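You operate a simulated robot arm through the tools that you are given. There is no shell and no other tool.

Carry out the task below with a simulated robot arm. There is one attempt and no reset: what you move stays moved.

TASK
Put things in order on the top of the steel table with the air box. At the end: the green block stands on top of the brown small carton of spares; the white bearing block stands where the teal grease can stood; the teal grease can stands where the green block stood; the purple bottle (marked "GREASE") stands where the clear cup with the blue band stood; the clear cup with the blue band stands where the white bearing block stood; whatever was shut is shut again. Leave all else as you found it, and nothing knocked over.

Only the result counts: the job must be done as asked and must still hold three seconds after the hand-in. Knocking over, shifting, dropping, spilling or breaking anything else fails it.

THE ROBOT
A 7-joint arm with a two-finger parallel gripper, fixed in place. Base frame: the origin is at the foot of the arm, x ahead of it, y to its left, z up; the work surface is at about z = 0. Readings come in mm, rad, newtons and seconds.
With the tool pointing down near the work surface it reaches from about 220 to 580 mm from the base axis. Its first joint turns from -1.152 to 1.152 rad. Payload 2.5 kg.
The TCP is the grasp point between the finger pads, 23 mm short of the fingertips. In the tool frame z runs along the fingers and y along their closing line. The gripper opens to 94 mm. The fingers are 38 mm wide and 10 mm thick; the gripper's body (54 by 96 mm) begins 39 mm behind the TCP.
Orientation is told as [roll, pitch, yaw] about the base's x, y, z axes, in that order, counted from this pose: with the fingers straight down and closing along the base's y, the tool's x points along the base's -x, its y along +y and its z along -z.

THE INTERFACE
- The arm moves only by the tool play_rows. Its argument "commands" is a list of rows, each a list of 7 numbers: the turn, a rotation vector about the tool's x, y, z in units of 4 degrees (1.0 is 4 degrees), then the shift along the tool's x, y, z in units of 25 mm (1.0 is 25 mm), then the gripper command, from -1 (shut) to 1 (fully open), values between in proportion. In form: [[rx, ry, rz, x, y, z, hand], ...]. A call has 1 to 20 rows; each row shifts and turns the commanded pose from where the row before left it, along the tool's axes as they then stand. A call with a number of a shift or a turn outside -1 to 1 is refused whole. Rows are played at 5 a second. More than 50 mm and 0.15 rad between two rows, or a gripper value outside its range, and nothing of the call is played. Where a pose cannot be reached the arm comes as near as it can. A force on the tool above 40 N (or 10 N above the force at the start of the call, whichever is more), or a blocked arm, ends the call early, and 0.2 s more pass. The fingers move at their own pace (about 108 mm/s each) and stop on an object; they squeeze with about 23 N. The grip force told is the motor's: it shows also when the fingers shut on nothing. Time passes only in rows, and 0.2 s behind the last, so rows that do not move let the fingers close. It gives the time, the measured TCP pose, the force on the tool (base axes), the opening and the grip force at its end, in the units of the frame above (readings bear some noise), with the torque about the TCP (base axes, N m) and any sound that the robot's microphone picked up.
- Cameras (640 x 400 px; columns grow to the right, rows downward): "scene" is fixed at [134, -425.9, 529.9]; the picture's right is [0.66, -0.75, 0.00], its down [-0.52, -0.45, -0.73] and it looks along [0.55, 0.48, -0.69] (base axes); focal length 231 px, centre (320, 200). "wrist" rides on the gripper at [86, 16, -74] in the tool frame; the picture's right is [-0.18, 0.98, 0.00], its down [-0.58, -0.11, -0.81] and it looks along [-0.79, -0.15, 0.59] (tool axes); focal length 243 px, centre (320, 200). There is no depth. A picture from a camera that has moved, and an enlarged one, comes with that camera's place and axes in the base frame and with its lens.
- snapshot(camera): a new picture of that camera. No time passes.
- close_up(camera, box): a new picture of the part [left, top, right, bottom] of that camera's present view, enlarged. No time passes.
- finish_job(): hands the job in; it is judged then, once.

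Nothing tells you positions but the pictures and the camera data. Unless the task says otherwise, let go and move clear before handing in.

The tools are called as name(argument=value, ...) on one line, values as JSON. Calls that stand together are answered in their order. play_rows: Moves the arm, as the interface text tells. Its arguments: {"type":"object","properties":{"commands":{"type":"array","items":{"type":"array","items":{"type":"number"}}}},"required":["commands"]} The other tools are called the same way: snapshot (camera) takes a picture; close_up (camera, box) takes an enlarged picture of a part of a camera's view; finish_job () hands the job in.

At the start:

```text
clock: 0.0
position: [387.5, -38.1, 283.5]
orientation: [0.0, 0.001, 0.0]
wrist_force: [-0.7, 0.3, 0.3]
ft_torque: [-0.02, 0.0, -0.01]
width: 93.8
grip_force: 0.1
```

scene: 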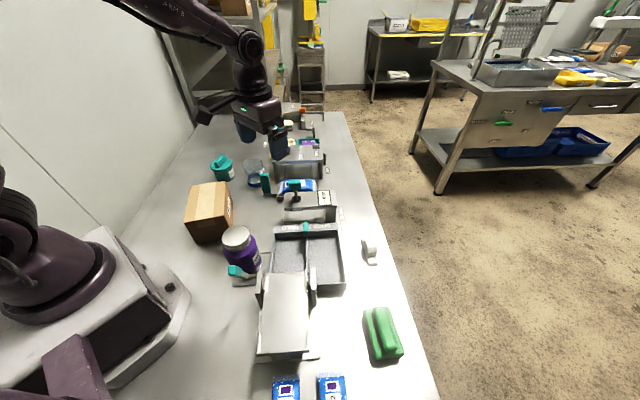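
wrist: 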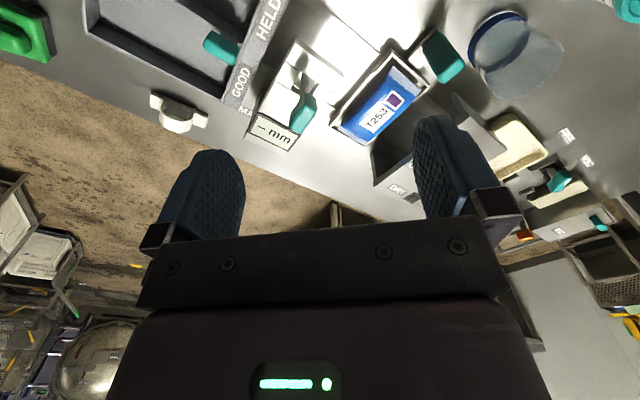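

I see a long steel table with a brown carton, purple bottle, teal can, clear cup, green block and a white bearing block, plus gauges and fixtures. I'll take enlarged pictures to locate everything before moving.

close_up(camera="scene", box=[160, 90, 400, 240])

close_up(camera="scene", box=[160, 220, 440, 400])

snapshot(camera="wrist")

```text
2.67 times, centred on (280, 165) of scene
camera zoom: at [134.0, -425.9, 529.9], right [0.66, -0.75, 0.0], down [-0.52, -0.45, -0.73], along [0.55, 0.48, -0.69], focal length 617 px, centre (427, 293)
```

zoom: 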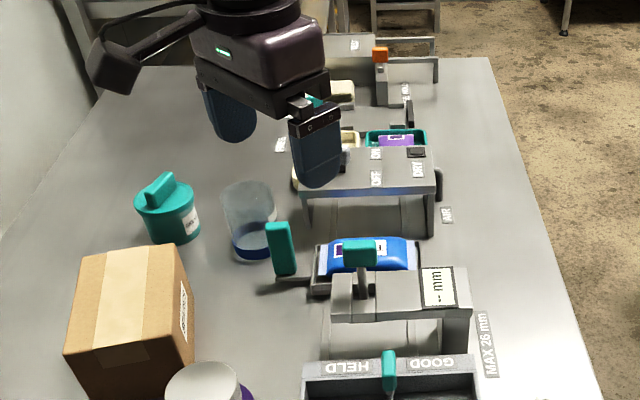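

```text
2.22 times, centred on (300, 310) of scene
camera zoom: at [134.0, -425.9, 529.9], right [0.66, -0.75, 0.0], down [-0.52, -0.45, -0.73], along [0.55, 0.48, -0.69], focal length 514 px, centre (364, -44)
```

zoom: 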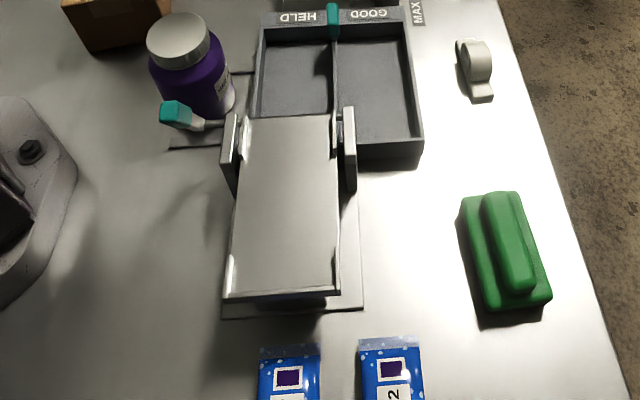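

```text
taken
camera wrist: at [300.5, -21.6, 357.9], right [0.18, 0.98, 0.0], down [0.58, -0.11, 0.81], along [0.79, -0.15, -0.59], focal length 243 px, centre (320, 200)
```

wrist: 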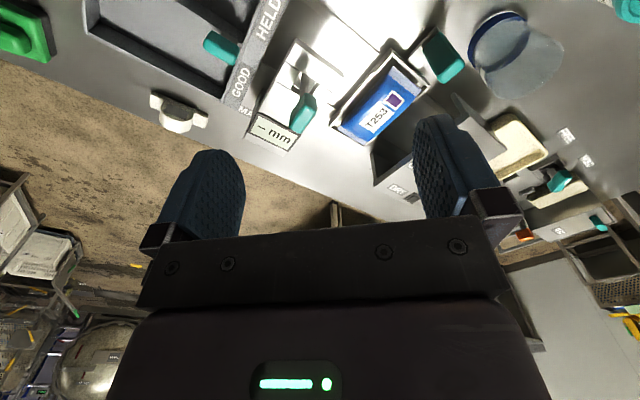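

I take the green block to be near (340,-415), the bearing block near (480,-290), the can near (420,285) and the cup near (465,180). I'll zoom in on each one for better measurements.

close_up(camera="scene", box=[200, 210, 296, 270])

close_up(camera="scene", box=[170, 170, 266, 230])

close_up(camera="scene", box=[190, 135, 286, 195])

close_up(camera="scene", box=[335, 225, 399, 265])

close_up(camera="scene", box=[335, 290, 431, 350])

close_up(camera="scene", box=[260, 100, 356, 160])

```text
6.67 times, centred on (248, 240) of scene
camera zoom: at [134.0, -425.9, 529.9], right [0.66, -0.75, 0.0], down [-0.52, -0.45, -0.73], along [0.55, 0.48, -0.69], focal length 1542 px, centre (800, -67)
```

zoom: 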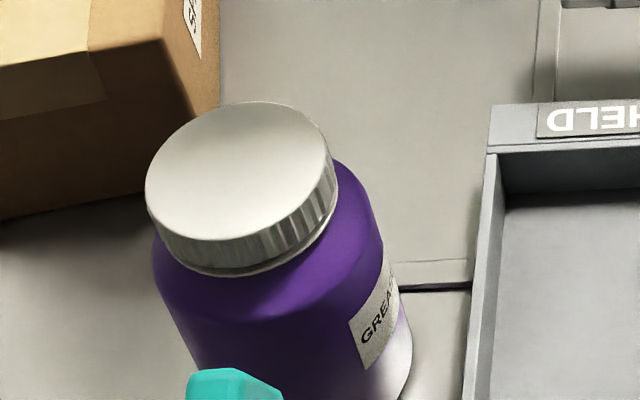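

```text
6.67 times, centred on (218, 200) of scene
camera zoom: at [134.0, -425.9, 529.9], right [0.66, -0.75, 0.0], down [-0.52, -0.45, -0.73], along [0.55, 0.48, -0.69], focal length 1542 px, centre (1000, 200)
```

zoom: 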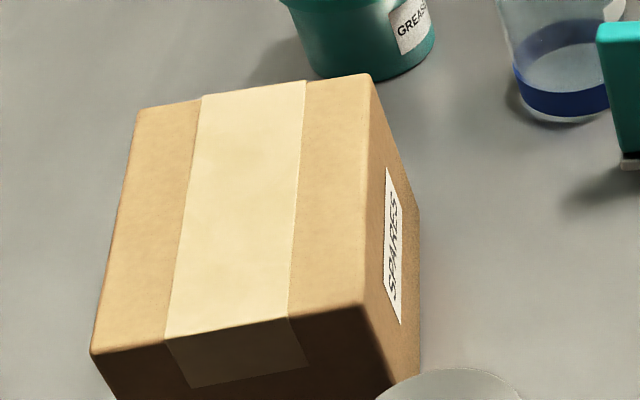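

```text
6.67 times, centred on (238, 165) of scene
camera zoom: at [134.0, -425.9, 529.9], right [0.66, -0.75, 0.0], down [-0.52, -0.45, -0.73], along [0.55, 0.48, -0.69], focal length 1542 px, centre (867, 433)
```

zoom: 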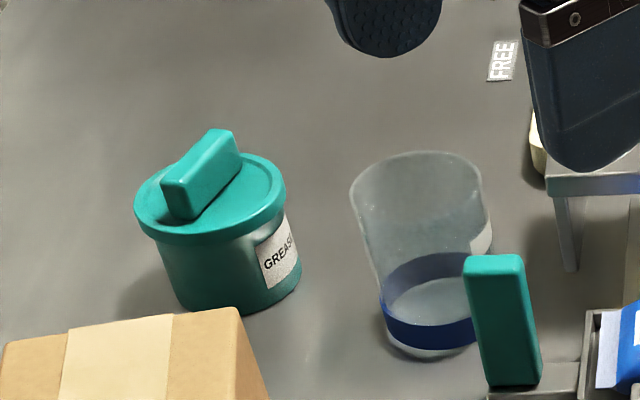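

```text
10.00 times, centred on (367, 245) of scene
camera zoom: at [134.0, -425.9, 529.9], right [0.66, -0.75, 0.0], down [-0.52, -0.45, -0.73], along [0.55, 0.48, -0.69], focal length 2313 px, centre (-150, -250)
```

zoom: 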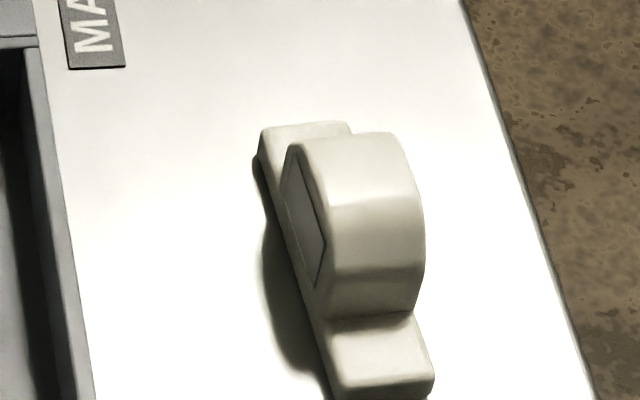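

```text
6.67 times, centred on (383, 320) of scene
camera zoom: at [134.0, -425.9, 529.9], right [0.66, -0.75, 0.0], down [-0.52, -0.45, -0.73], along [0.55, 0.48, -0.69], focal length 1542 px, centre (-100, -600)
```

zoom: 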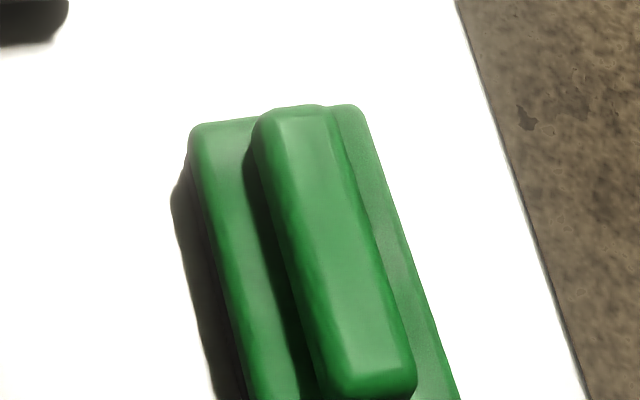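

```text
6.67 times, centred on (308, 130) of scene
camera zoom: at [134.0, -425.9, 529.9], right [0.66, -0.75, 0.0], down [-0.52, -0.45, -0.73], along [0.55, 0.48, -0.69], focal length 1542 px, centre (400, 667)
```

zoom: 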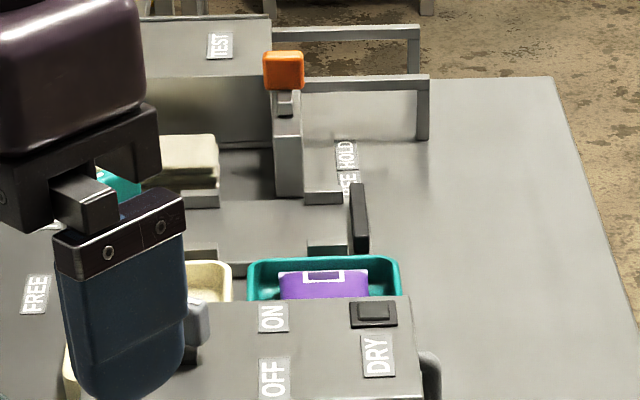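

The carton comes out at about 100×150×83 mm, centred near (278,125), and the bottle stands near (250,-64). I'll raise the arm and tilt the wrist camera downward for a survey view.

play_rows(commands=[[0, 0, 0, 0.8, 0, -0.8, 1], [0, 0, 0, 0.8, 0, -0.8, 1], [0, 0, 0, 0.8, 0, -0.8, 1], [0, 0.94, 0, 0, 0, 0, 1], [0, 0.94, 0, 0, 0, 0, 1], [0, 0.94, 0, 0, 0, 0, 1], [0, 0.94, 0, 0, 0, 0, 1], [0, 0.94, 0, 0, 0, 0, 1], [0, 0.94, 0, 0, 0, 0, 1], [0, 0.94, 0, 0, 0, 0, 1], [0, 0.94, 0, 0, 0, 0, 1], [0, 0, 0, 0, 0, 0, 1]])

snapshot(camera="wrist")

snapshot(camera="scene")

```text
clock: 2.6
position: [327.2, -39.0, 343.4]
orientation: [0.0, 0.526, 0.0]
wrist_force: [0.1, -0.3, -1.0]
ft_torque: [-0.03, 0.01, 0.0]
width: 93.9
grip_force: 0.0
```

```text
taken
camera wrist: at [289.8, -21.5, 451.6], right [0.16, 0.98, -0.09], down [0.91, -0.11, 0.41], along [0.39, -0.15, -0.91], focal length 243 px, centre (320, 200)
```

wrist: 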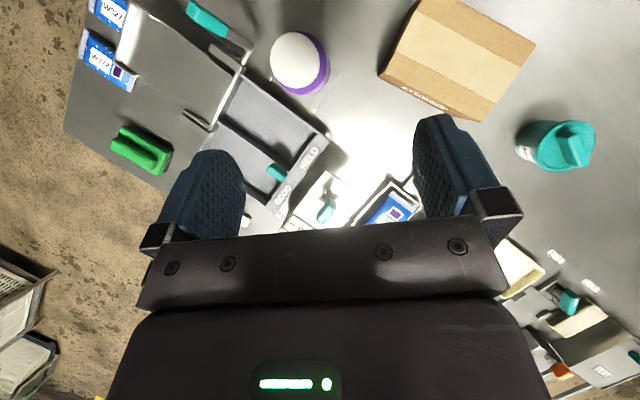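

```text
taken
```

scene: 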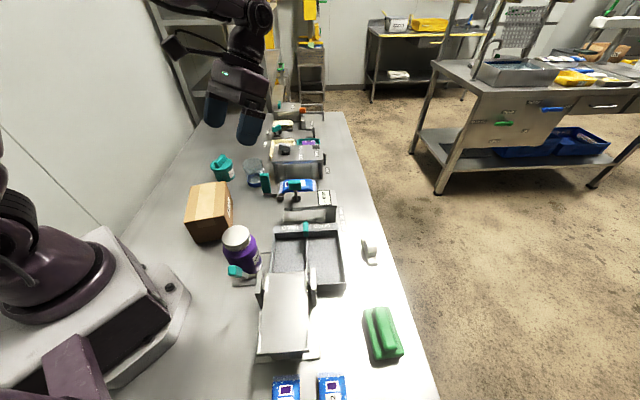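

The tilted wrist camera now shows the whole table. I'll zoom in on each object from this second viewpoint to triangulate.

close_up(camera="wrist", box=[230, 10, 342, 80])

close_up(camera="wrist", box=[500, 100, 612, 170])

close_up(camera="wrist", box=[370, 0, 546, 110])

close_up(camera="wrist", box=[90, 110, 186, 170])

close_up(camera="scene", box=[215, 215, 279, 255])

close_up(camera="scene", box=[220, 235, 300, 285])

```text
5.71 times, centred on (286, 45) of wrist
camera zoom: at [289.8, -21.5, 451.6], right [0.16, 0.98, -0.09], down [0.91, -0.11, 0.41], along [0.39, -0.15, -0.91], focal length 1386 px, centre (514, 1086)
```

zoom: 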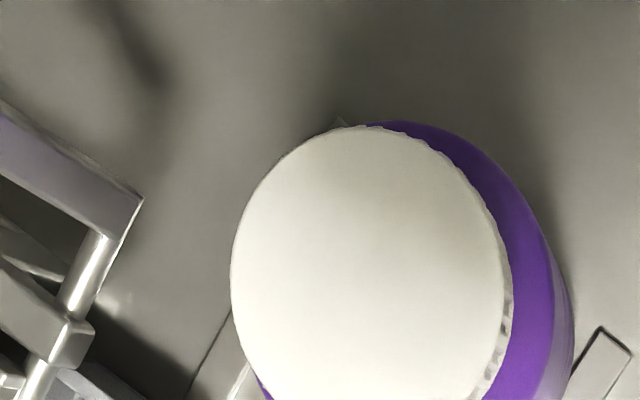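

```text
5.71 times, centred on (556, 135) of wrist
camera zoom: at [289.8, -21.5, 451.6], right [0.16, 0.98, -0.09], down [0.91, -0.11, 0.41], along [0.39, -0.15, -0.91], focal length 1386 px, centre (-1029, 571)
```

zoom: 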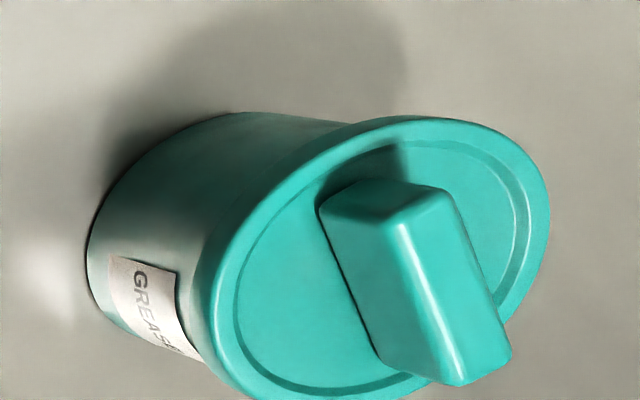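

```text
3.64 times, centred on (458, 55) of wrist
camera zoom: at [289.8, -21.5, 451.6], right [0.16, 0.98, -0.09], down [0.91, -0.11, 0.41], along [0.39, -0.15, -0.91], focal length 882 px, centre (-182, 727)
```

zoom: 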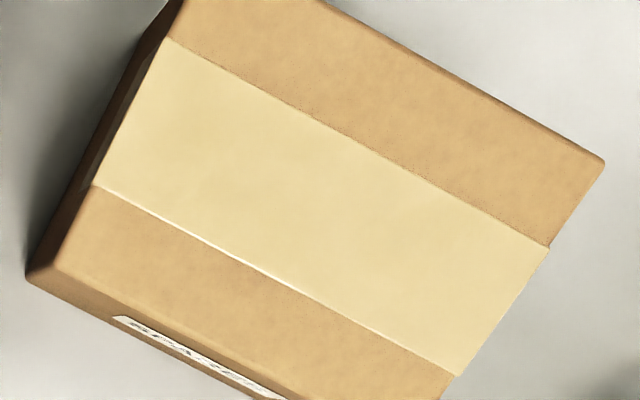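

```text
6.67 times, centred on (138, 140) of wrist
camera zoom: at [289.8, -21.5, 451.6], right [0.16, 0.98, -0.09], down [0.91, -0.11, 0.41], along [0.39, -0.15, -0.91], focal length 1618 px, centre (1533, 600)
```

zoom: 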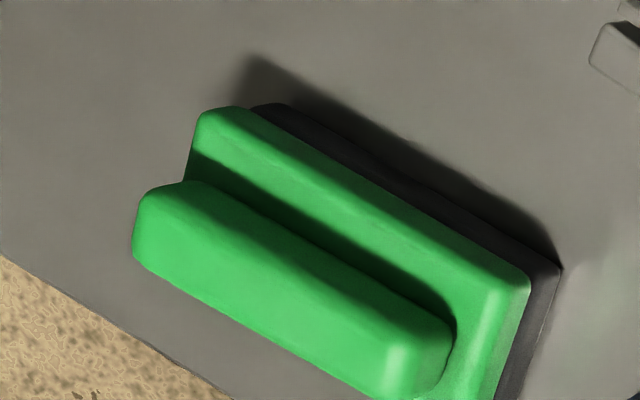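

```text
10.00 times, centred on (247, 235) of scene
camera zoom: at [134.0, -425.9, 529.9], right [0.66, -0.75, 0.0], down [-0.52, -0.45, -0.73], along [0.55, 0.48, -0.69], focal length 2313 px, centre (1050, -150)
```

zoom: 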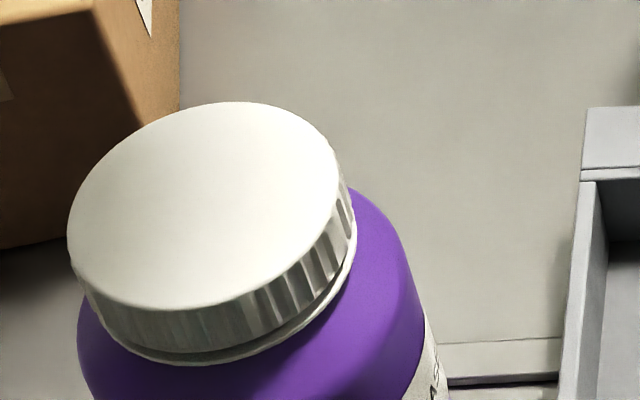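

```text
8.00 times, centred on (260, 260) of scene
camera zoom: at [134.0, -425.9, 529.9], right [0.66, -0.75, 0.0], down [-0.52, -0.45, -0.73], along [0.55, 0.48, -0.69], focal length 1850 px, centre (800, -280)
```

zoom: 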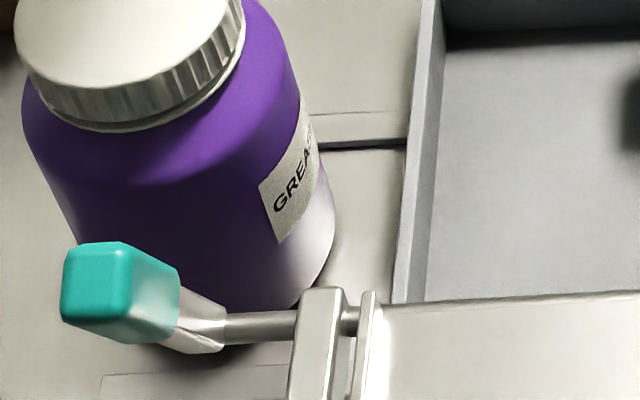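

The green block's ridge triangulates to about (332,-418) with its top at z≈42, and its long axis runs about 48° from x. I'll level the tool and move above it, turning the closing line across the ridge.

play_rows(commands=[[0, -0.94, 0, 0, 0, 0, 1], [0, -0.94, 0, 0, 0, 0, 1], [0, -0.94, 0, 0, 0, 0, 1], [0, -0.94, 0, 0, 0, 0, 1], [0, -0.94, 0, 0, 0, 0, 1], [0, -0.94, 0, 0, 0, 0, 1], [0, -0.94, 0, 0, 0, 0, 1], [0, -0.94, 0, 0, 0, 0, 1], [0, 0, 0, 0, -1, 0, 1], [0, 0, 0, 0, -1, 0, 1], [0, 0, 0, 0, -1, 0, 1], [0, 0, 0, 0, -1, 0, 1], [0, 0, 0, 0, -1, 0, 1], [0, 0, 0, 0, -1, 0, 1], [0, 0, 0, 0, -1, 0, 1], [0, 0, 0, 0, -1, 0, 1], [0, 0, 0, 0, -1, 0, 1], [0, 0, 0, 0, -1, 0, 1], [0, 0, 0, 0, -1, 0, 1], [0, 0, 0, 0, -1, 0, 1]])

play_rows(commands=[[0, 0, 0, -0.05, -0.8, 0.8, 1], [0, 0, 0, -0.05, -0.8, 0.8, 1], [0, 0, 0, -0.05, -0.8, 0.8, 1], [0, 0, 0, -0.05, -0.8, 0.8, 1], [0, 0, -1, 0, 0, 0, 1], [0, 0, -1, 0, 0, 0, 1], [0, 0, -1, 0, 0, 0, 1], [0, 0, -1, 0, 0, 0, 1], [0, 0, -1, 0, 0, 0, 1], [0, 0, -1, 0, 0, 0, 1], [0, 0, -1, 0, 0, 0, 1], [0, 0, -1, 0, 0, 0, 1], [0, 0, -1, 0, 0, 0, 1], [0, 0, -1, 0, 0, 0, 1], [0, 0, -1, 0, 0, 0, 1], [0, 0, -1, 0, 0, 0, 1], [0, 0, 0, 0, 0, 1, 1], [0, 0, 0, 0, 0, 1, 1], [0, 0, 0, 0, 0, 0.5, 1], [0, 0, 0, 0, 0, 0, 1]])

snapshot(camera="wrist")

snapshot(camera="scene")

```text
clock: 6.8
position: [327.3, -338.8, 342.8]
orientation: [0.0, 0.0, 0.003]
wrist_force: [0.0, 0.5, -0.2]
ft_torque: [0.0, -0.01, 0.01]
width: 94.0
grip_force: 0.1
```

```text
clock: 11.0
position: [331.8, -418.3, 200.4]
orientation: [0.0, 0.001, 0.839]
wrist_force: [-0.2, 1.0, -0.4]
ft_torque: [0.03, -0.01, -0.03]
width: 93.7
grip_force: 0.0
```

```text
taken
camera wrist: at [262.0, -471.1, 275.1], right [-0.61, 0.79, 0.0], down [0.47, 0.36, 0.81], along [0.64, 0.49, -0.59], focal length 243 px, centre (320, 200)
```

wrist: 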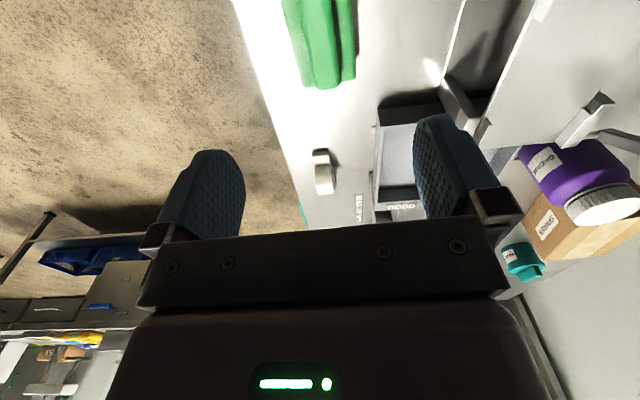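

```text
taken
```

scene: 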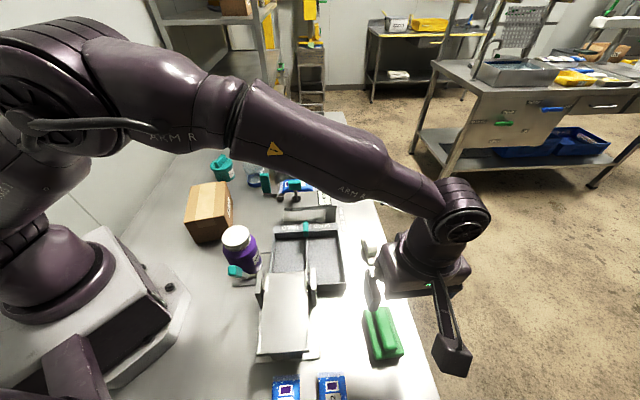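

The gripper is above the green block, which lies on the expected column in the upside-down wrist view. I'll zoom in to check alignment.

close_up(camera="wrist", box=[240, 0, 400, 100])

close_up(camera="scene", box=[335, 295, 431, 355])

close_up(camera="wrist", box=[280, 120, 376, 180])

close_up(camera="wrist", box=[480, 120, 640, 220])

```text
4.00 times, centred on (320, 50) of wrist
camera zoom: at [262.0, -471.1, 275.1], right [-0.61, 0.79, 0.0], down [0.47, 0.36, 0.81], along [0.64, 0.49, -0.59], focal length 970 px, centre (320, 800)
```

zoom: 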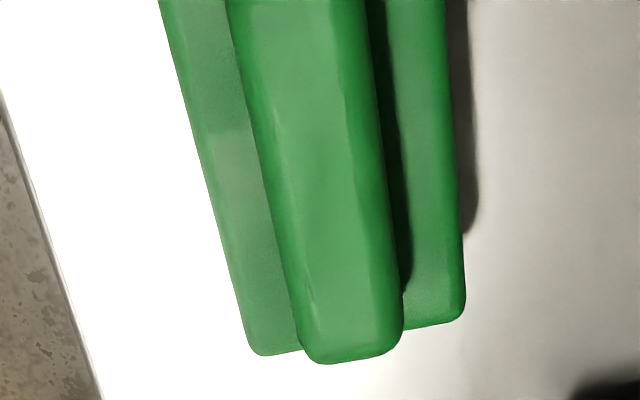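

```text
6.67 times, centred on (383, 325) of scene
camera zoom: at [134.0, -425.9, 529.9], right [0.66, -0.75, 0.0], down [-0.52, -0.45, -0.73], along [0.55, 0.48, -0.69], focal length 1542 px, centre (-100, -633)
```

zoom: 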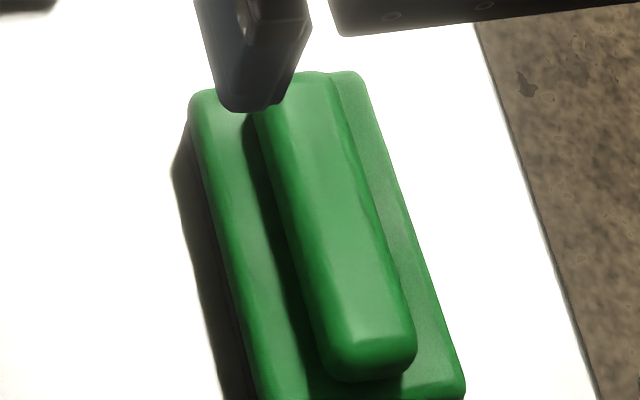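

```text
6.67 times, centred on (328, 150) of wrist
camera zoom: at [262.0, -471.1, 275.1], right [-0.61, 0.79, 0.0], down [0.47, 0.36, 0.81], along [0.64, 0.49, -0.59], focal length 1618 px, centre (267, 533)
```

zoom: 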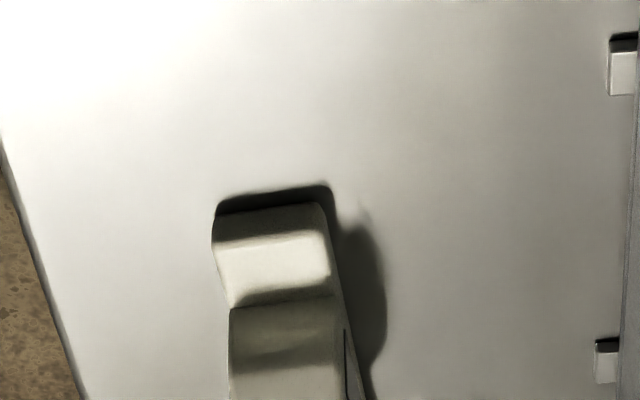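

```text
4.00 times, centred on (560, 170) of wrist
camera zoom: at [262.0, -471.1, 275.1], right [-0.61, 0.79, 0.0], down [0.47, 0.36, 0.81], along [0.64, 0.49, -0.59], focal length 970 px, centre (-640, 320)
```

zoom: 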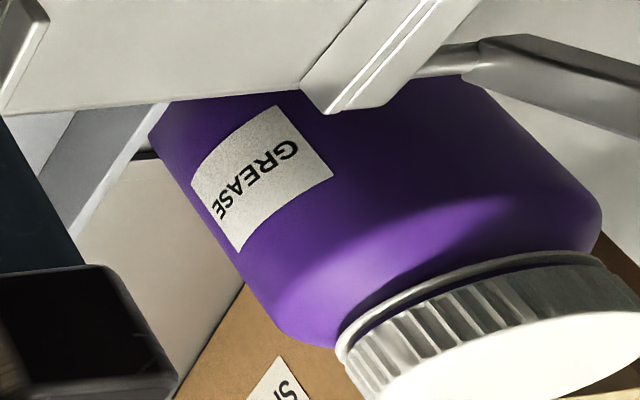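

Triangulation gives a block of about 56×90 mm with its base top near z≈36 and a low ridge above that. I'll grip it across the 56 mm base width, so I'm descending with the fingers fully open.

play_rows(commands=[[0, 0, 0, -0.16, 0, 0, 1], [0, 0, 0, 0, 0, 1, 1], [0, 0, 0, 0, 0, 1, 1], [0, 0, 0, 0, 0, 1, 1], [0, 0, 0, 0, 0, 1, 1], [0, 0, 0, 0, 0, 0, 1]])

snapshot(camera="wrist")

close_up(camera="scene", box=[335, 275, 447, 345])

```text
clock: 12.4
position: [335.1, -415.5, 100.5]
orientation: [0.0, 0.001, 0.838]
wrist_force: [0.4, -0.2, -0.6]
ft_torque: [0.0, -0.05, 0.0]
width: 94.0
grip_force: 0.0
```

```text
taken
camera wrist: at [265.1, -467.9, 175.6], right [-0.61, 0.79, 0.0], down [0.47, 0.36, 0.81], along [0.64, 0.49, -0.59], focal length 243 px, centre (320, 200)
```

wrist: 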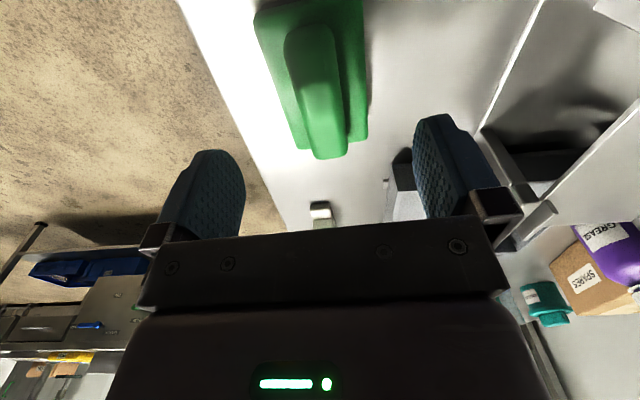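

```text
5.71 times, centred on (391, 310) of scene
camera zoom: at [134.0, -425.9, 529.9], right [0.66, -0.75, 0.0], down [-0.52, -0.45, -0.73], along [0.55, 0.48, -0.69], focal length 1322 px, centre (-86, -429)
```

zoom: 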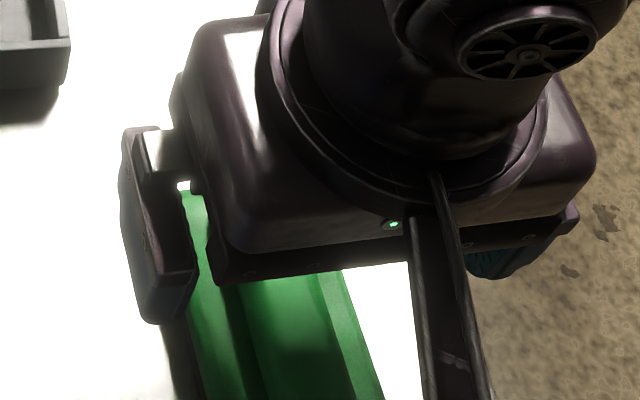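

close_up(camera="wrist", box=[220, 0, 412, 120])

close_up(camera="wrist", box=[220, 60, 412, 180])

```text
3.33 times, centred on (316, 60) of wrist
camera zoom: at [265.1, -467.9, 175.6], right [-0.61, 0.79, 0.0], down [0.47, 0.36, 0.81], along [0.64, 0.49, -0.59], focal length 809 px, centre (333, 667)
```

zoom: 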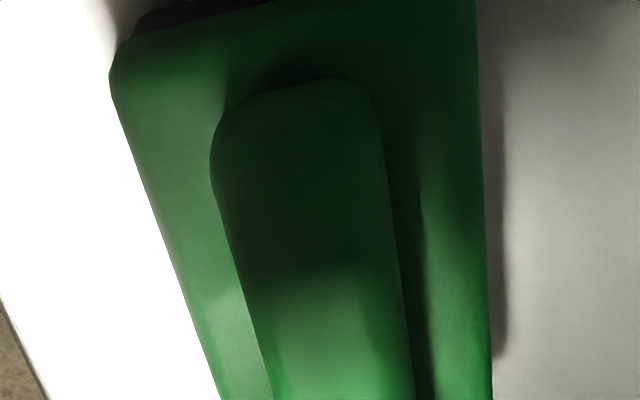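

```text
3.33 times, centred on (316, 120) of wrist
camera zoom: at [265.1, -467.9, 175.6], right [-0.61, 0.79, 0.0], down [0.47, 0.36, 0.81], along [0.64, 0.49, -0.59], focal length 809 px, centre (333, 467)
```

zoom: 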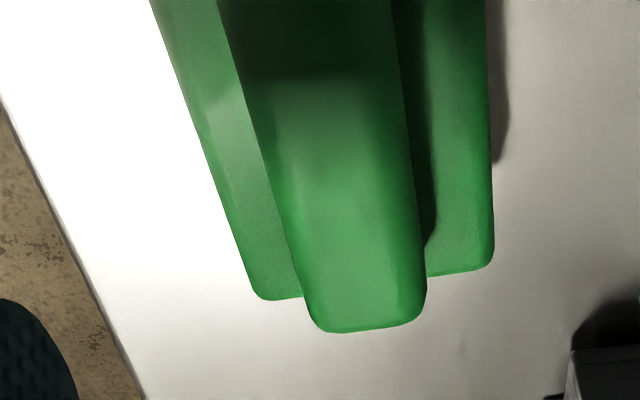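

Using two heights, I refine the block to a base 57×92×20 mm with a 20 mm wide ridge up to z≈45, centred under the tool. The ridge makes a good handle, so I'll descend until the fingertips sit just above the base and close on it.

play_rows(commands=[[0, 0, 0, 0, 0.04, 0.7, 1], [0, 0, 0, 0, 0, 0.7, 1], [0, 0, 0, 0, 0, 0.64, 1], [0, 0, 0, 0, 0, 0, 1]])

play_rows(commands=[[0, 0, 0, 0, 0, 0, -1], [0, 0, 0, 0, 0, 0, -1], [0, 0, 0, 0, 0, 0, -1], [0, 0, 0, 0, 0, 0, -1], [0, 0, 0, 0, 0, 0, -1]])

snapshot(camera="wrist")

snapshot(camera="scene")

```text
clock: 13.4
position: [334.5, -415.0, 49.3]
orientation: [-0.001, 0.001, 0.839]
wrist_force: [0.2, -0.9, -0.1]
ft_torque: [-0.02, 0.04, 0.01]
width: 94.0
grip_force: 0.0
```

```text
clock: 14.6
position: [334.2, -415.1, 48.3]
orientation: [0.0, -0.001, 0.839]
wrist_force: [0.6, 0.3, 1.1]
ft_torque: [0.02, 0.01, 0.01]
width: 57.3
grip_force: 23.0
```

```text
taken
camera wrist: at [264.3, -467.4, 123.9], right [-0.61, 0.79, 0.0], down [0.47, 0.36, 0.81], along [0.64, 0.49, -0.59], focal length 243 px, centre (320, 200)
```

wrist: 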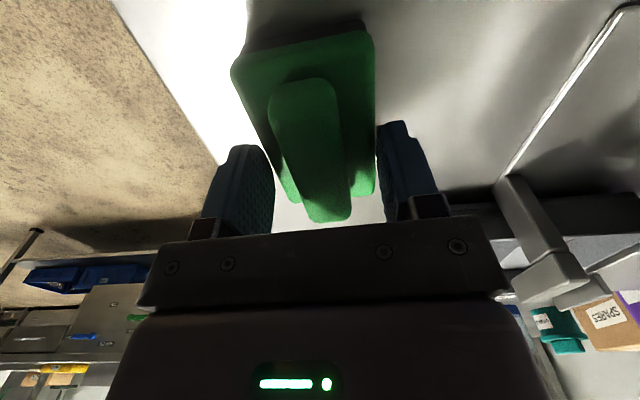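

```text
taken
```

scene: 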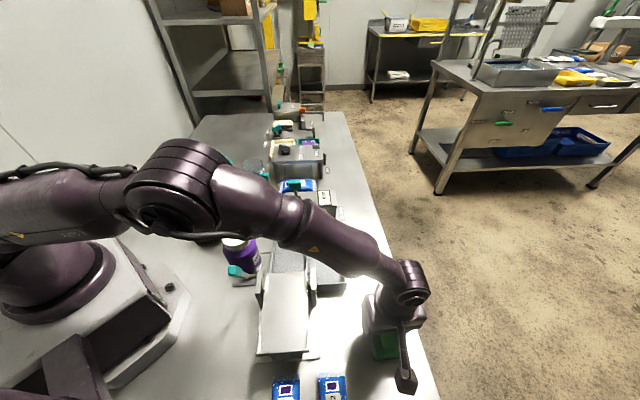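

The fingers stopped at 57 mm, which matches the base width, so the base top may be higher than I thought. I'll look closely at the contact before lifting.

close_up(camera="wrist", box=[200, 110, 440, 260])

close_up(camera="scene", box=[345, 290, 441, 350])

```text
2.67 times, centred on (320, 185) of wrist
camera zoom: at [264.3, -467.4, 123.9], right [-0.61, 0.79, 0.0], down [0.47, 0.36, 0.81], along [0.64, 0.49, -0.59], focal length 647 px, centre (320, 240)
```

zoom: 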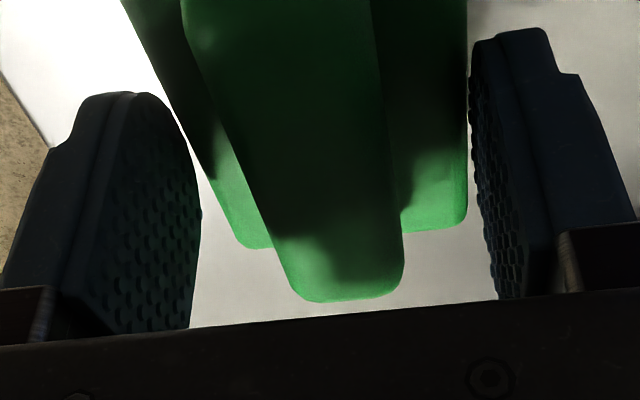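

```text
6.67 times, centred on (393, 320) of scene
camera zoom: at [134.0, -425.9, 529.9], right [0.66, -0.75, 0.0], down [-0.52, -0.45, -0.73], along [0.55, 0.48, -0.69], focal length 1542 px, centre (-167, -600)
```

zoom: 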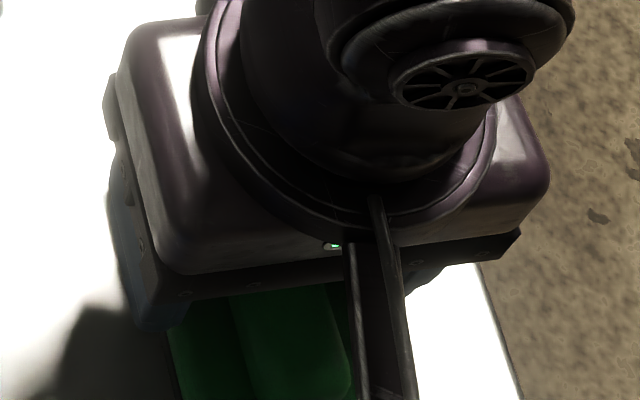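

Only the fingertips hold the top of the base. I'll reopen, go about 18 mm lower and grip the base sides properly.

play_rows(commands=[[0, 0, 0, 0, 0, 0, 1], [0, 0, 0, 0, 0, 0, 1], [0, 0, 0, 0, 0, 0.38, 1], [0, 0, 0, 0, 0, 0.38, 1], [0, 0, 0, 0, 0, 0, 1]])

play_rows(commands=[[0, 0, 0, 0, 0, 0, -1], [0, 0, 0, 0, 0, 0, -1], [0, 0, 0, 0, 0, 0, -1], [0, 0, 0, 0, 0, 0, -1], [0, 0, 0, 0, 0, 0, -1]])

close_up(camera="wrist", box=[200, 110, 440, 260])

```text
clock: 15.8
position: [335.2, -416.0, 30.8]
orientation: [0.0, -0.002, 0.838]
wrist_force: [-0.4, -0.4, -0.2]
ft_torque: [0.01, -0.01, 0.04]
width: 94.0
grip_force: 0.0
```

```text
clock: 17.0
position: [335.8, -415.6, 31.2]
orientation: [0.0, 0.0, 0.838]
wrist_force: [-1.2, -0.4, -0.7]
ft_torque: [0.01, 0.01, -0.01]
width: 57.7
grip_force: 22.8
```

```text
2.67 times, centred on (320, 185) of wrist
camera zoom: at [264.3, -467.6, 105.7], right [-0.61, 0.79, 0.0], down [0.47, 0.36, 0.81], along [0.64, 0.49, -0.59], focal length 647 px, centre (320, 240)
```

zoom: 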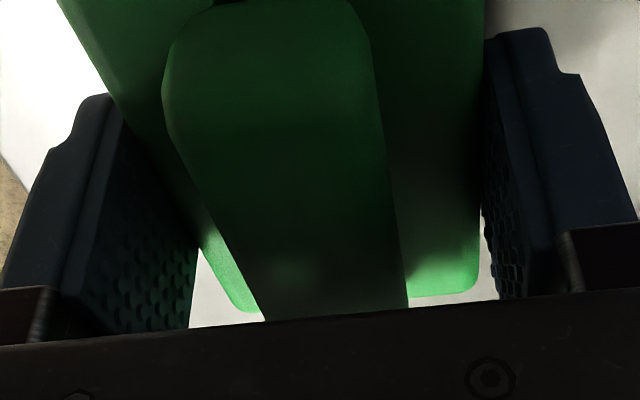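

The grip on the base is now solid at 57.7 mm and 23 N. I'll lift straight up to about z=250 and check that it holds.

play_rows(commands=[[0, 0, 0, 0, 0, -0.4, -1], [0, 0, 0, 0, 0, -0.8, -1], [0, 0, 0, 0, 0, -0.95, -1], [0, 0, 0, 0, 0, -0.95, -1], [0, 0, 0, 0, 0, -0.95, -1], [0, 0, 0, 0, 0, -0.95, -1], [0, 0, 0, 0, 0, -0.95, -1], [0, 0, 0, 0, 0, -0.95, -1], [0, 0, 0, 0, 0, -0.95, -1], [0, 0, 0, 0, 0, -0.95, -1], [0, 0, 0, 0, 0, 0, -1]])

snapshot(camera="scene")

snapshot(camera="wrist")

```text
clock: 19.4
position: [335.3, -414.7, 251.1]
orientation: [-0.001, -0.001, 0.838]
wrist_force: [0.0, -0.3, -0.6]
ft_torque: [-0.01, 0.01, -0.03]
width: 57.5
grip_force: 23.3
```

```text
taken
```

scene: 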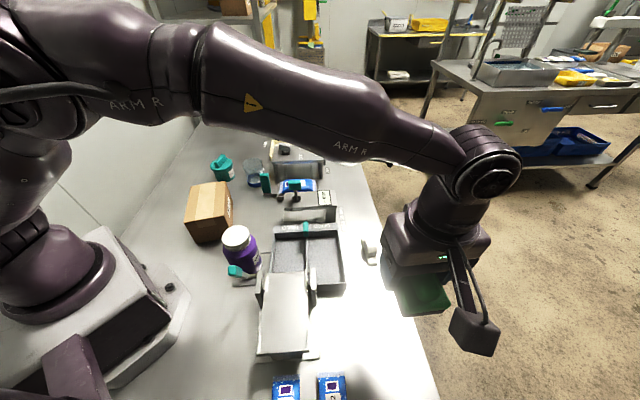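

```text
taken
camera wrist: at [264.3, -467.6, 326.2], right [-0.61, 0.79, 0.0], down [0.47, 0.36, 0.81], along [0.64, 0.49, -0.59], focal length 243 px, centre (320, 200)
```

wrist: 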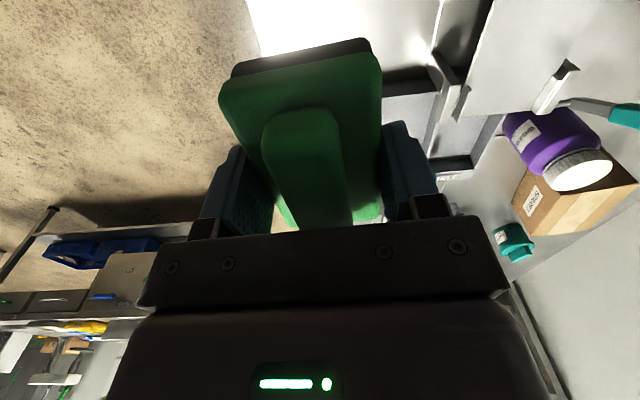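

The block is held firmly. I'll carry it at z≈250 over to the carton near (278,125), well above everything.

play_rows(commands=[[0, 0, 0, -0.4, 0.45, 0, -1], [0, 0, 0, -0.808, 0.898, 0, -1], [0, 0, 0, -0.808, 0.898, 0, -1], [0, 0, 0, -0.808, 0.898, 0, -1], [0, 0, 0, -0.808, 0.898, 0, -1], [0, 0, 0, -0.808, 0.898, 0, -1], [0, 0, 0, -0.808, 0.898, 0, -1], [0, 0, 0, -0.808, 0.898, 0, -1], [0, 0, 0, -0.808, 0.898, 0, -1], [0, 0, 0, -0.808, 0.898, 0, -1], [0, 0, 0, -0.808, 0.898, 0, -1], [0, 0, 0, -0.808, 0.898, 0, -1], [0, 0, 0, -0.808, 0.898, 0, -1], [0, 0, 0, -0.808, 0.898, 0, -1], [0, 0, 0, -0.808, 0.898, 0, -1], [0, 0, 0, -0.808, 0.898, 0, -1], [0, 0, 0, -0.808, 0.898, 0, -1], [0, 0, 0, -0.808, 0.898, 0, -1], [0, 0, 0, -0.4, 0.45, 0, -1], [0, 0, 0, 0, 0, 0, -1]])

play_rows(commands=[[0, 0, -1, 0, 0, 0, -1], [0, 0, -1, 0, 0, 0, -1], [0, 0, -0.2, 0, 0, 0, -1], [0, 0, 0, 0, 0, 0, -1]])

snapshot(camera="scene")

snapshot(camera="wrist")

```text
clock: 23.6
position: [277.9, 125.0, 251.7]
orientation: [0.0, 0.0, 0.838]
wrist_force: [0.1, -0.1, -1.6]
ft_torque: [0.01, -0.03, 0.03]
width: 57.7
grip_force: 23.0
```

```text
clock: 24.6
position: [276.7, 124.8, 251.7]
orientation: [0.0, -0.001, 0.994]
wrist_force: [0.2, -0.2, -0.9]
ft_torque: [-0.03, 0.02, 0.03]
width: 57.7
grip_force: 23.1
```

```text
taken
```

scene: 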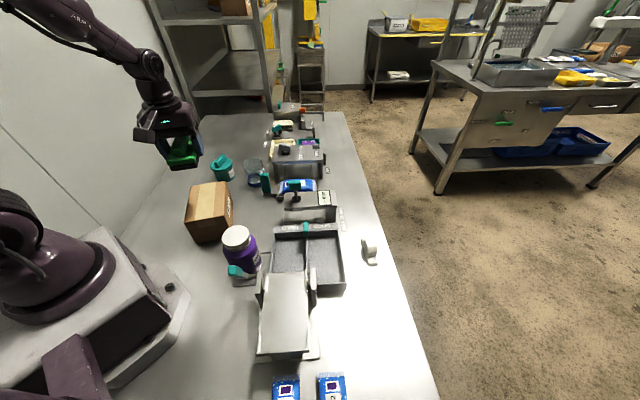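

```text
taken
camera wrist: at [216.4, 62.2, 325.8], right [-0.72, 0.69, 0.0], down [0.41, 0.43, 0.81], along [0.56, 0.58, -0.59], focal length 243 px, centre (320, 200)
```

wrist: 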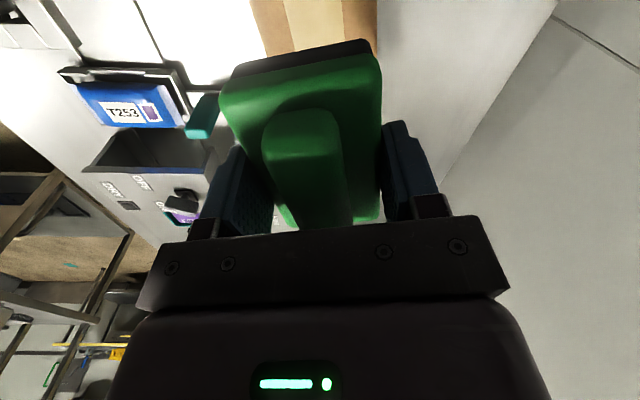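

The carton's position agrees between both cameras at (277,125) with its top at z≈83. I'll lower the block to just above it and check the gap.

play_rows(commands=[[0, 0, 0, 0, 0, 0.8, -1], [0, 0, 0, 0, 0, 0.9, -1], [0, 0, 0, 0, 0, 0.9, -1], [0, 0, 0, 0, 0, 0.9, -1], [0, 0, 0, 0, 0, 0.9, -1], [0, 0, 0, 0, 0, 0.6, -1], [0, 0, 0, 0, 0, 0, -1]])

close_up(camera="scene", box=[140, 130, 268, 210])

snapshot(camera="wrist")

```text
clock: 26.2
position: [276.5, 123.8, 126.3]
orientation: [0.0, 0.0, 0.991]
wrist_force: [-0.1, -0.4, -0.9]
ft_torque: [0.0, 0.02, 0.05]
width: 57.6
grip_force: 23.1
```

```text
5.00 times, centred on (204, 170) of scene
camera zoom: at [134.0, -425.8, 529.9], right [0.66, -0.75, 0.0], down [-0.52, -0.45, -0.73], along [0.55, 0.48, -0.69], focal length 1156 px, centre (900, 350)
```

zoom: 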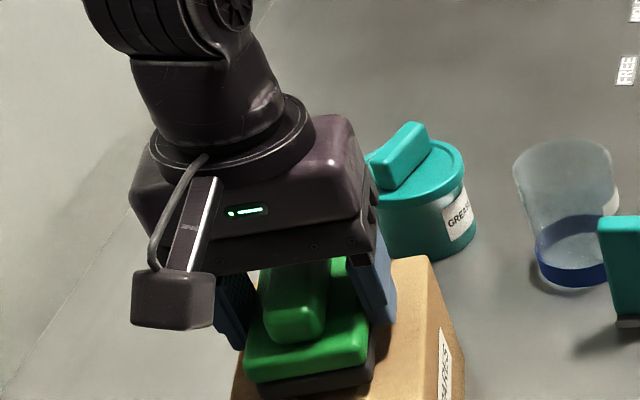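

```text
taken
camera wrist: at [216.1, 62.1, 200.5], right [-0.72, 0.69, 0.0], down [0.41, 0.43, 0.81], along [0.56, 0.58, -0.59], focal length 243 px, centre (320, 200)
```

wrist: 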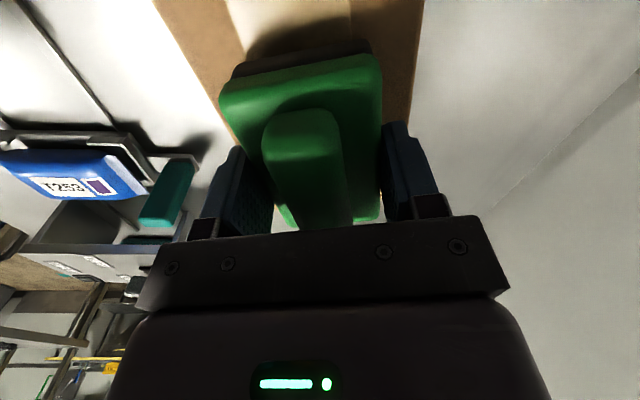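

close_up(camera="scene", box=[170, 175, 250, 225])

close_up(camera="wrist", box=[140, 0, 460, 200])

```text
8.00 times, centred on (210, 200) of scene
camera zoom: at [134.0, -425.8, 529.9], right [0.66, -0.75, 0.0], down [-0.52, -0.45, -0.73], along [0.55, 0.48, -0.69], focal length 1850 px, centre (1200, 200)
```

zoom: 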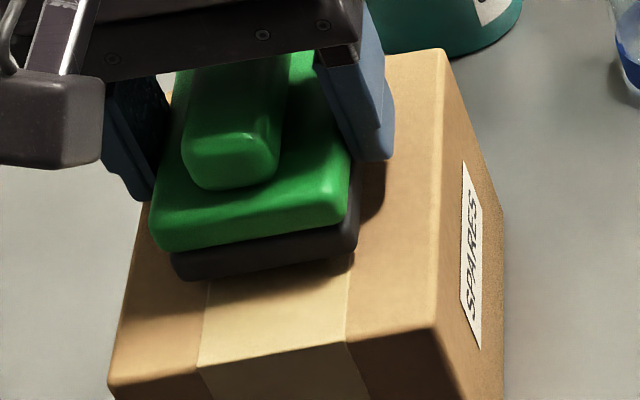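

```text
2.00 times, centred on (300, 100) of wrist
camera zoom: at [216.1, 62.1, 200.5], right [-0.72, 0.69, 0.0], down [0.41, 0.43, 0.81], along [0.56, 0.58, -0.59], focal length 485 px, centre (360, 400)
```

zoom: 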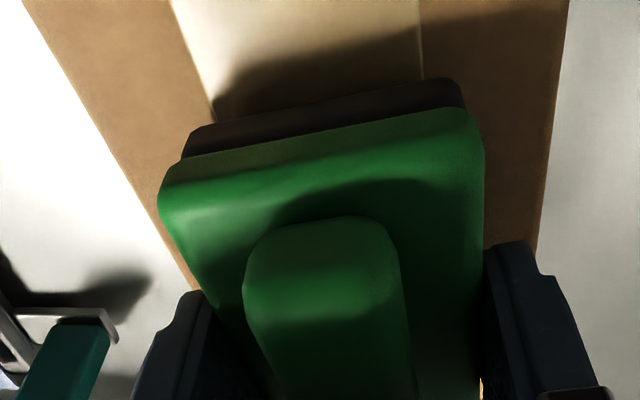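

The block is well centred over the carton, with about 12 mm to go. I'll lower it slowly and watch the force.

play_rows(commands=[[0, 0, 0, 0, 0, 0.14, -1], [0, 0, 0, 0, 0, 0.12, -1], [0, 0, 0, 0, 0, 0.1, -1], [0, 0, 0, 0, 0, 0.06, -1], [0, 0, 0, 0, 0, 0.04, -1], [0, 0, 0, 0, 0, 0, -1]])

close_up(camera="scene", box=[170, 175, 250, 225])

```text
clock: 27.6
position: [277.9, 126.2, 113.8]
orientation: [-0.003, -0.002, 0.992]
wrist_force: [-1.0, 1.7, 17.1]
ft_torque: [0.04, 0.02, -0.02]
width: 57.6
grip_force: 22.8
```

```text
8.00 times, centred on (210, 200) of scene
camera zoom: at [134.0, -425.9, 529.9], right [0.66, -0.75, 0.0], down [-0.52, -0.45, -0.73], along [0.55, 0.48, -0.69], focal length 1850 px, centre (1200, 200)
```

zoom: 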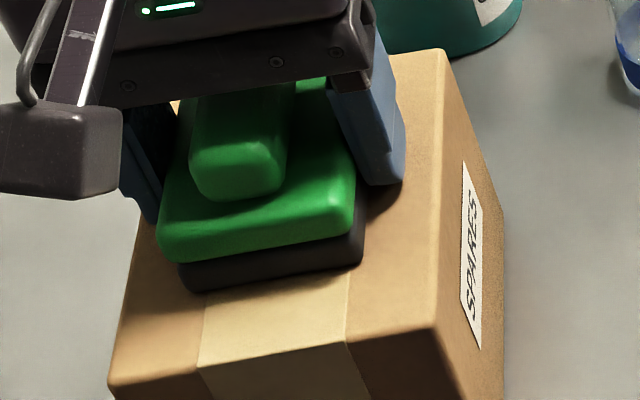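

The block rests on the carton with 17 N of contact force. I'll relieve the pressure, open, and rise clear.

play_rows(commands=[[0, 0, 0, 0, 0, -0.05, -1], [0, 0, 0, 0, 0, 0, -0.2], [0, 0, 0, 0, 0, 0, 0.2], [0, 0, 0, 0, 0, 0, 0.6], [0, 0, 0, 0, 0, 0, 0.9], [0, 0, 0, 0, 0, 0, 1], [0, 0, 0, 0, 0, -0.4, 1], [0, 0, 0, 0, 0, -0.8, 1], [0, 0, 0, 0, 0, -1, 1], [0, 0, 0, 0, 0, -1, 1], [0, 0, 0, 0, 0, -1, 1], [0, 0, 0, 0, 0, 0, 1]])

snapshot(camera="scene")

close_up(camera="scene", box=[170, 165, 266, 225])

snapshot(camera="wrist")

```text
clock: 30.2
position: [278.0, 124.6, 221.0]
orientation: [0.002, 0.0, 0.99]
wrist_force: [-0.4, 0.0, 0.3]
ft_torque: [0.02, 0.01, -0.02]
width: 94.2
grip_force: 0.0
```

```text
taken
```

scene: 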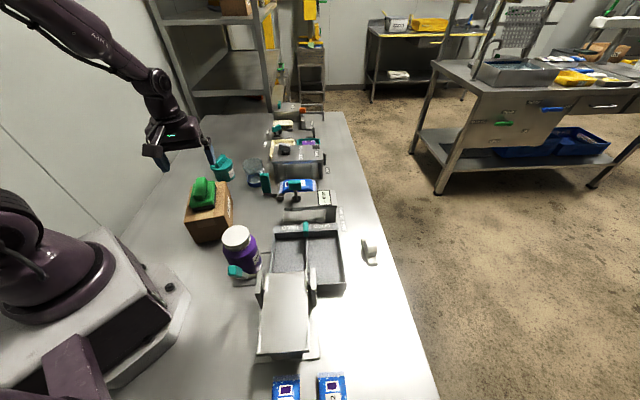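

```text
6.67 times, centred on (218, 195) of scene
camera zoom: at [134.0, -425.9, 529.9], right [0.66, -0.75, 0.0], down [-0.52, -0.45, -0.73], along [0.55, 0.48, -0.69], focal length 1542 px, centre (1000, 233)
```

zoom: 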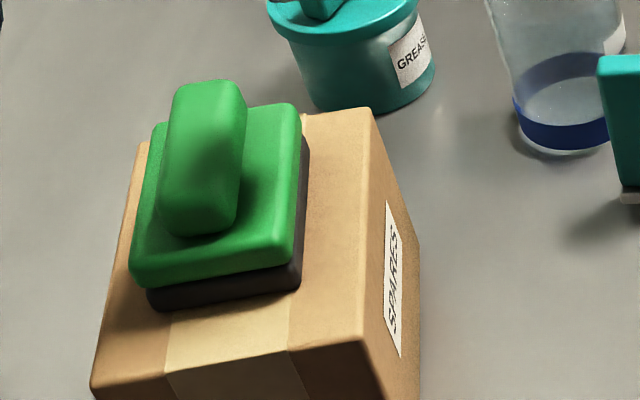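

```text
taken
camera wrist: at [216.1, 62.1, 295.5], right [-0.72, 0.69, 0.0], down [0.41, 0.43, 0.81], along [0.56, 0.58, -0.59], focal length 243 px, centre (320, 200)
```

wrist: 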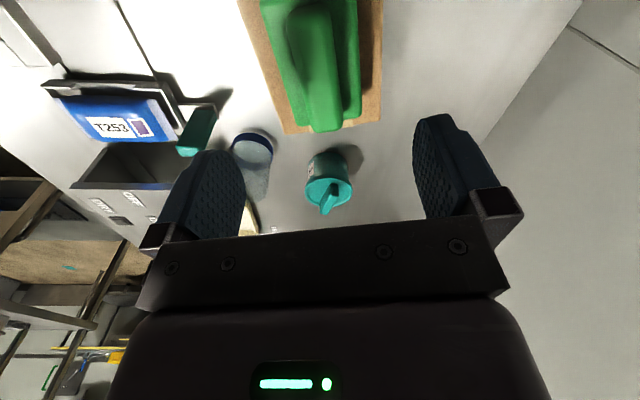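

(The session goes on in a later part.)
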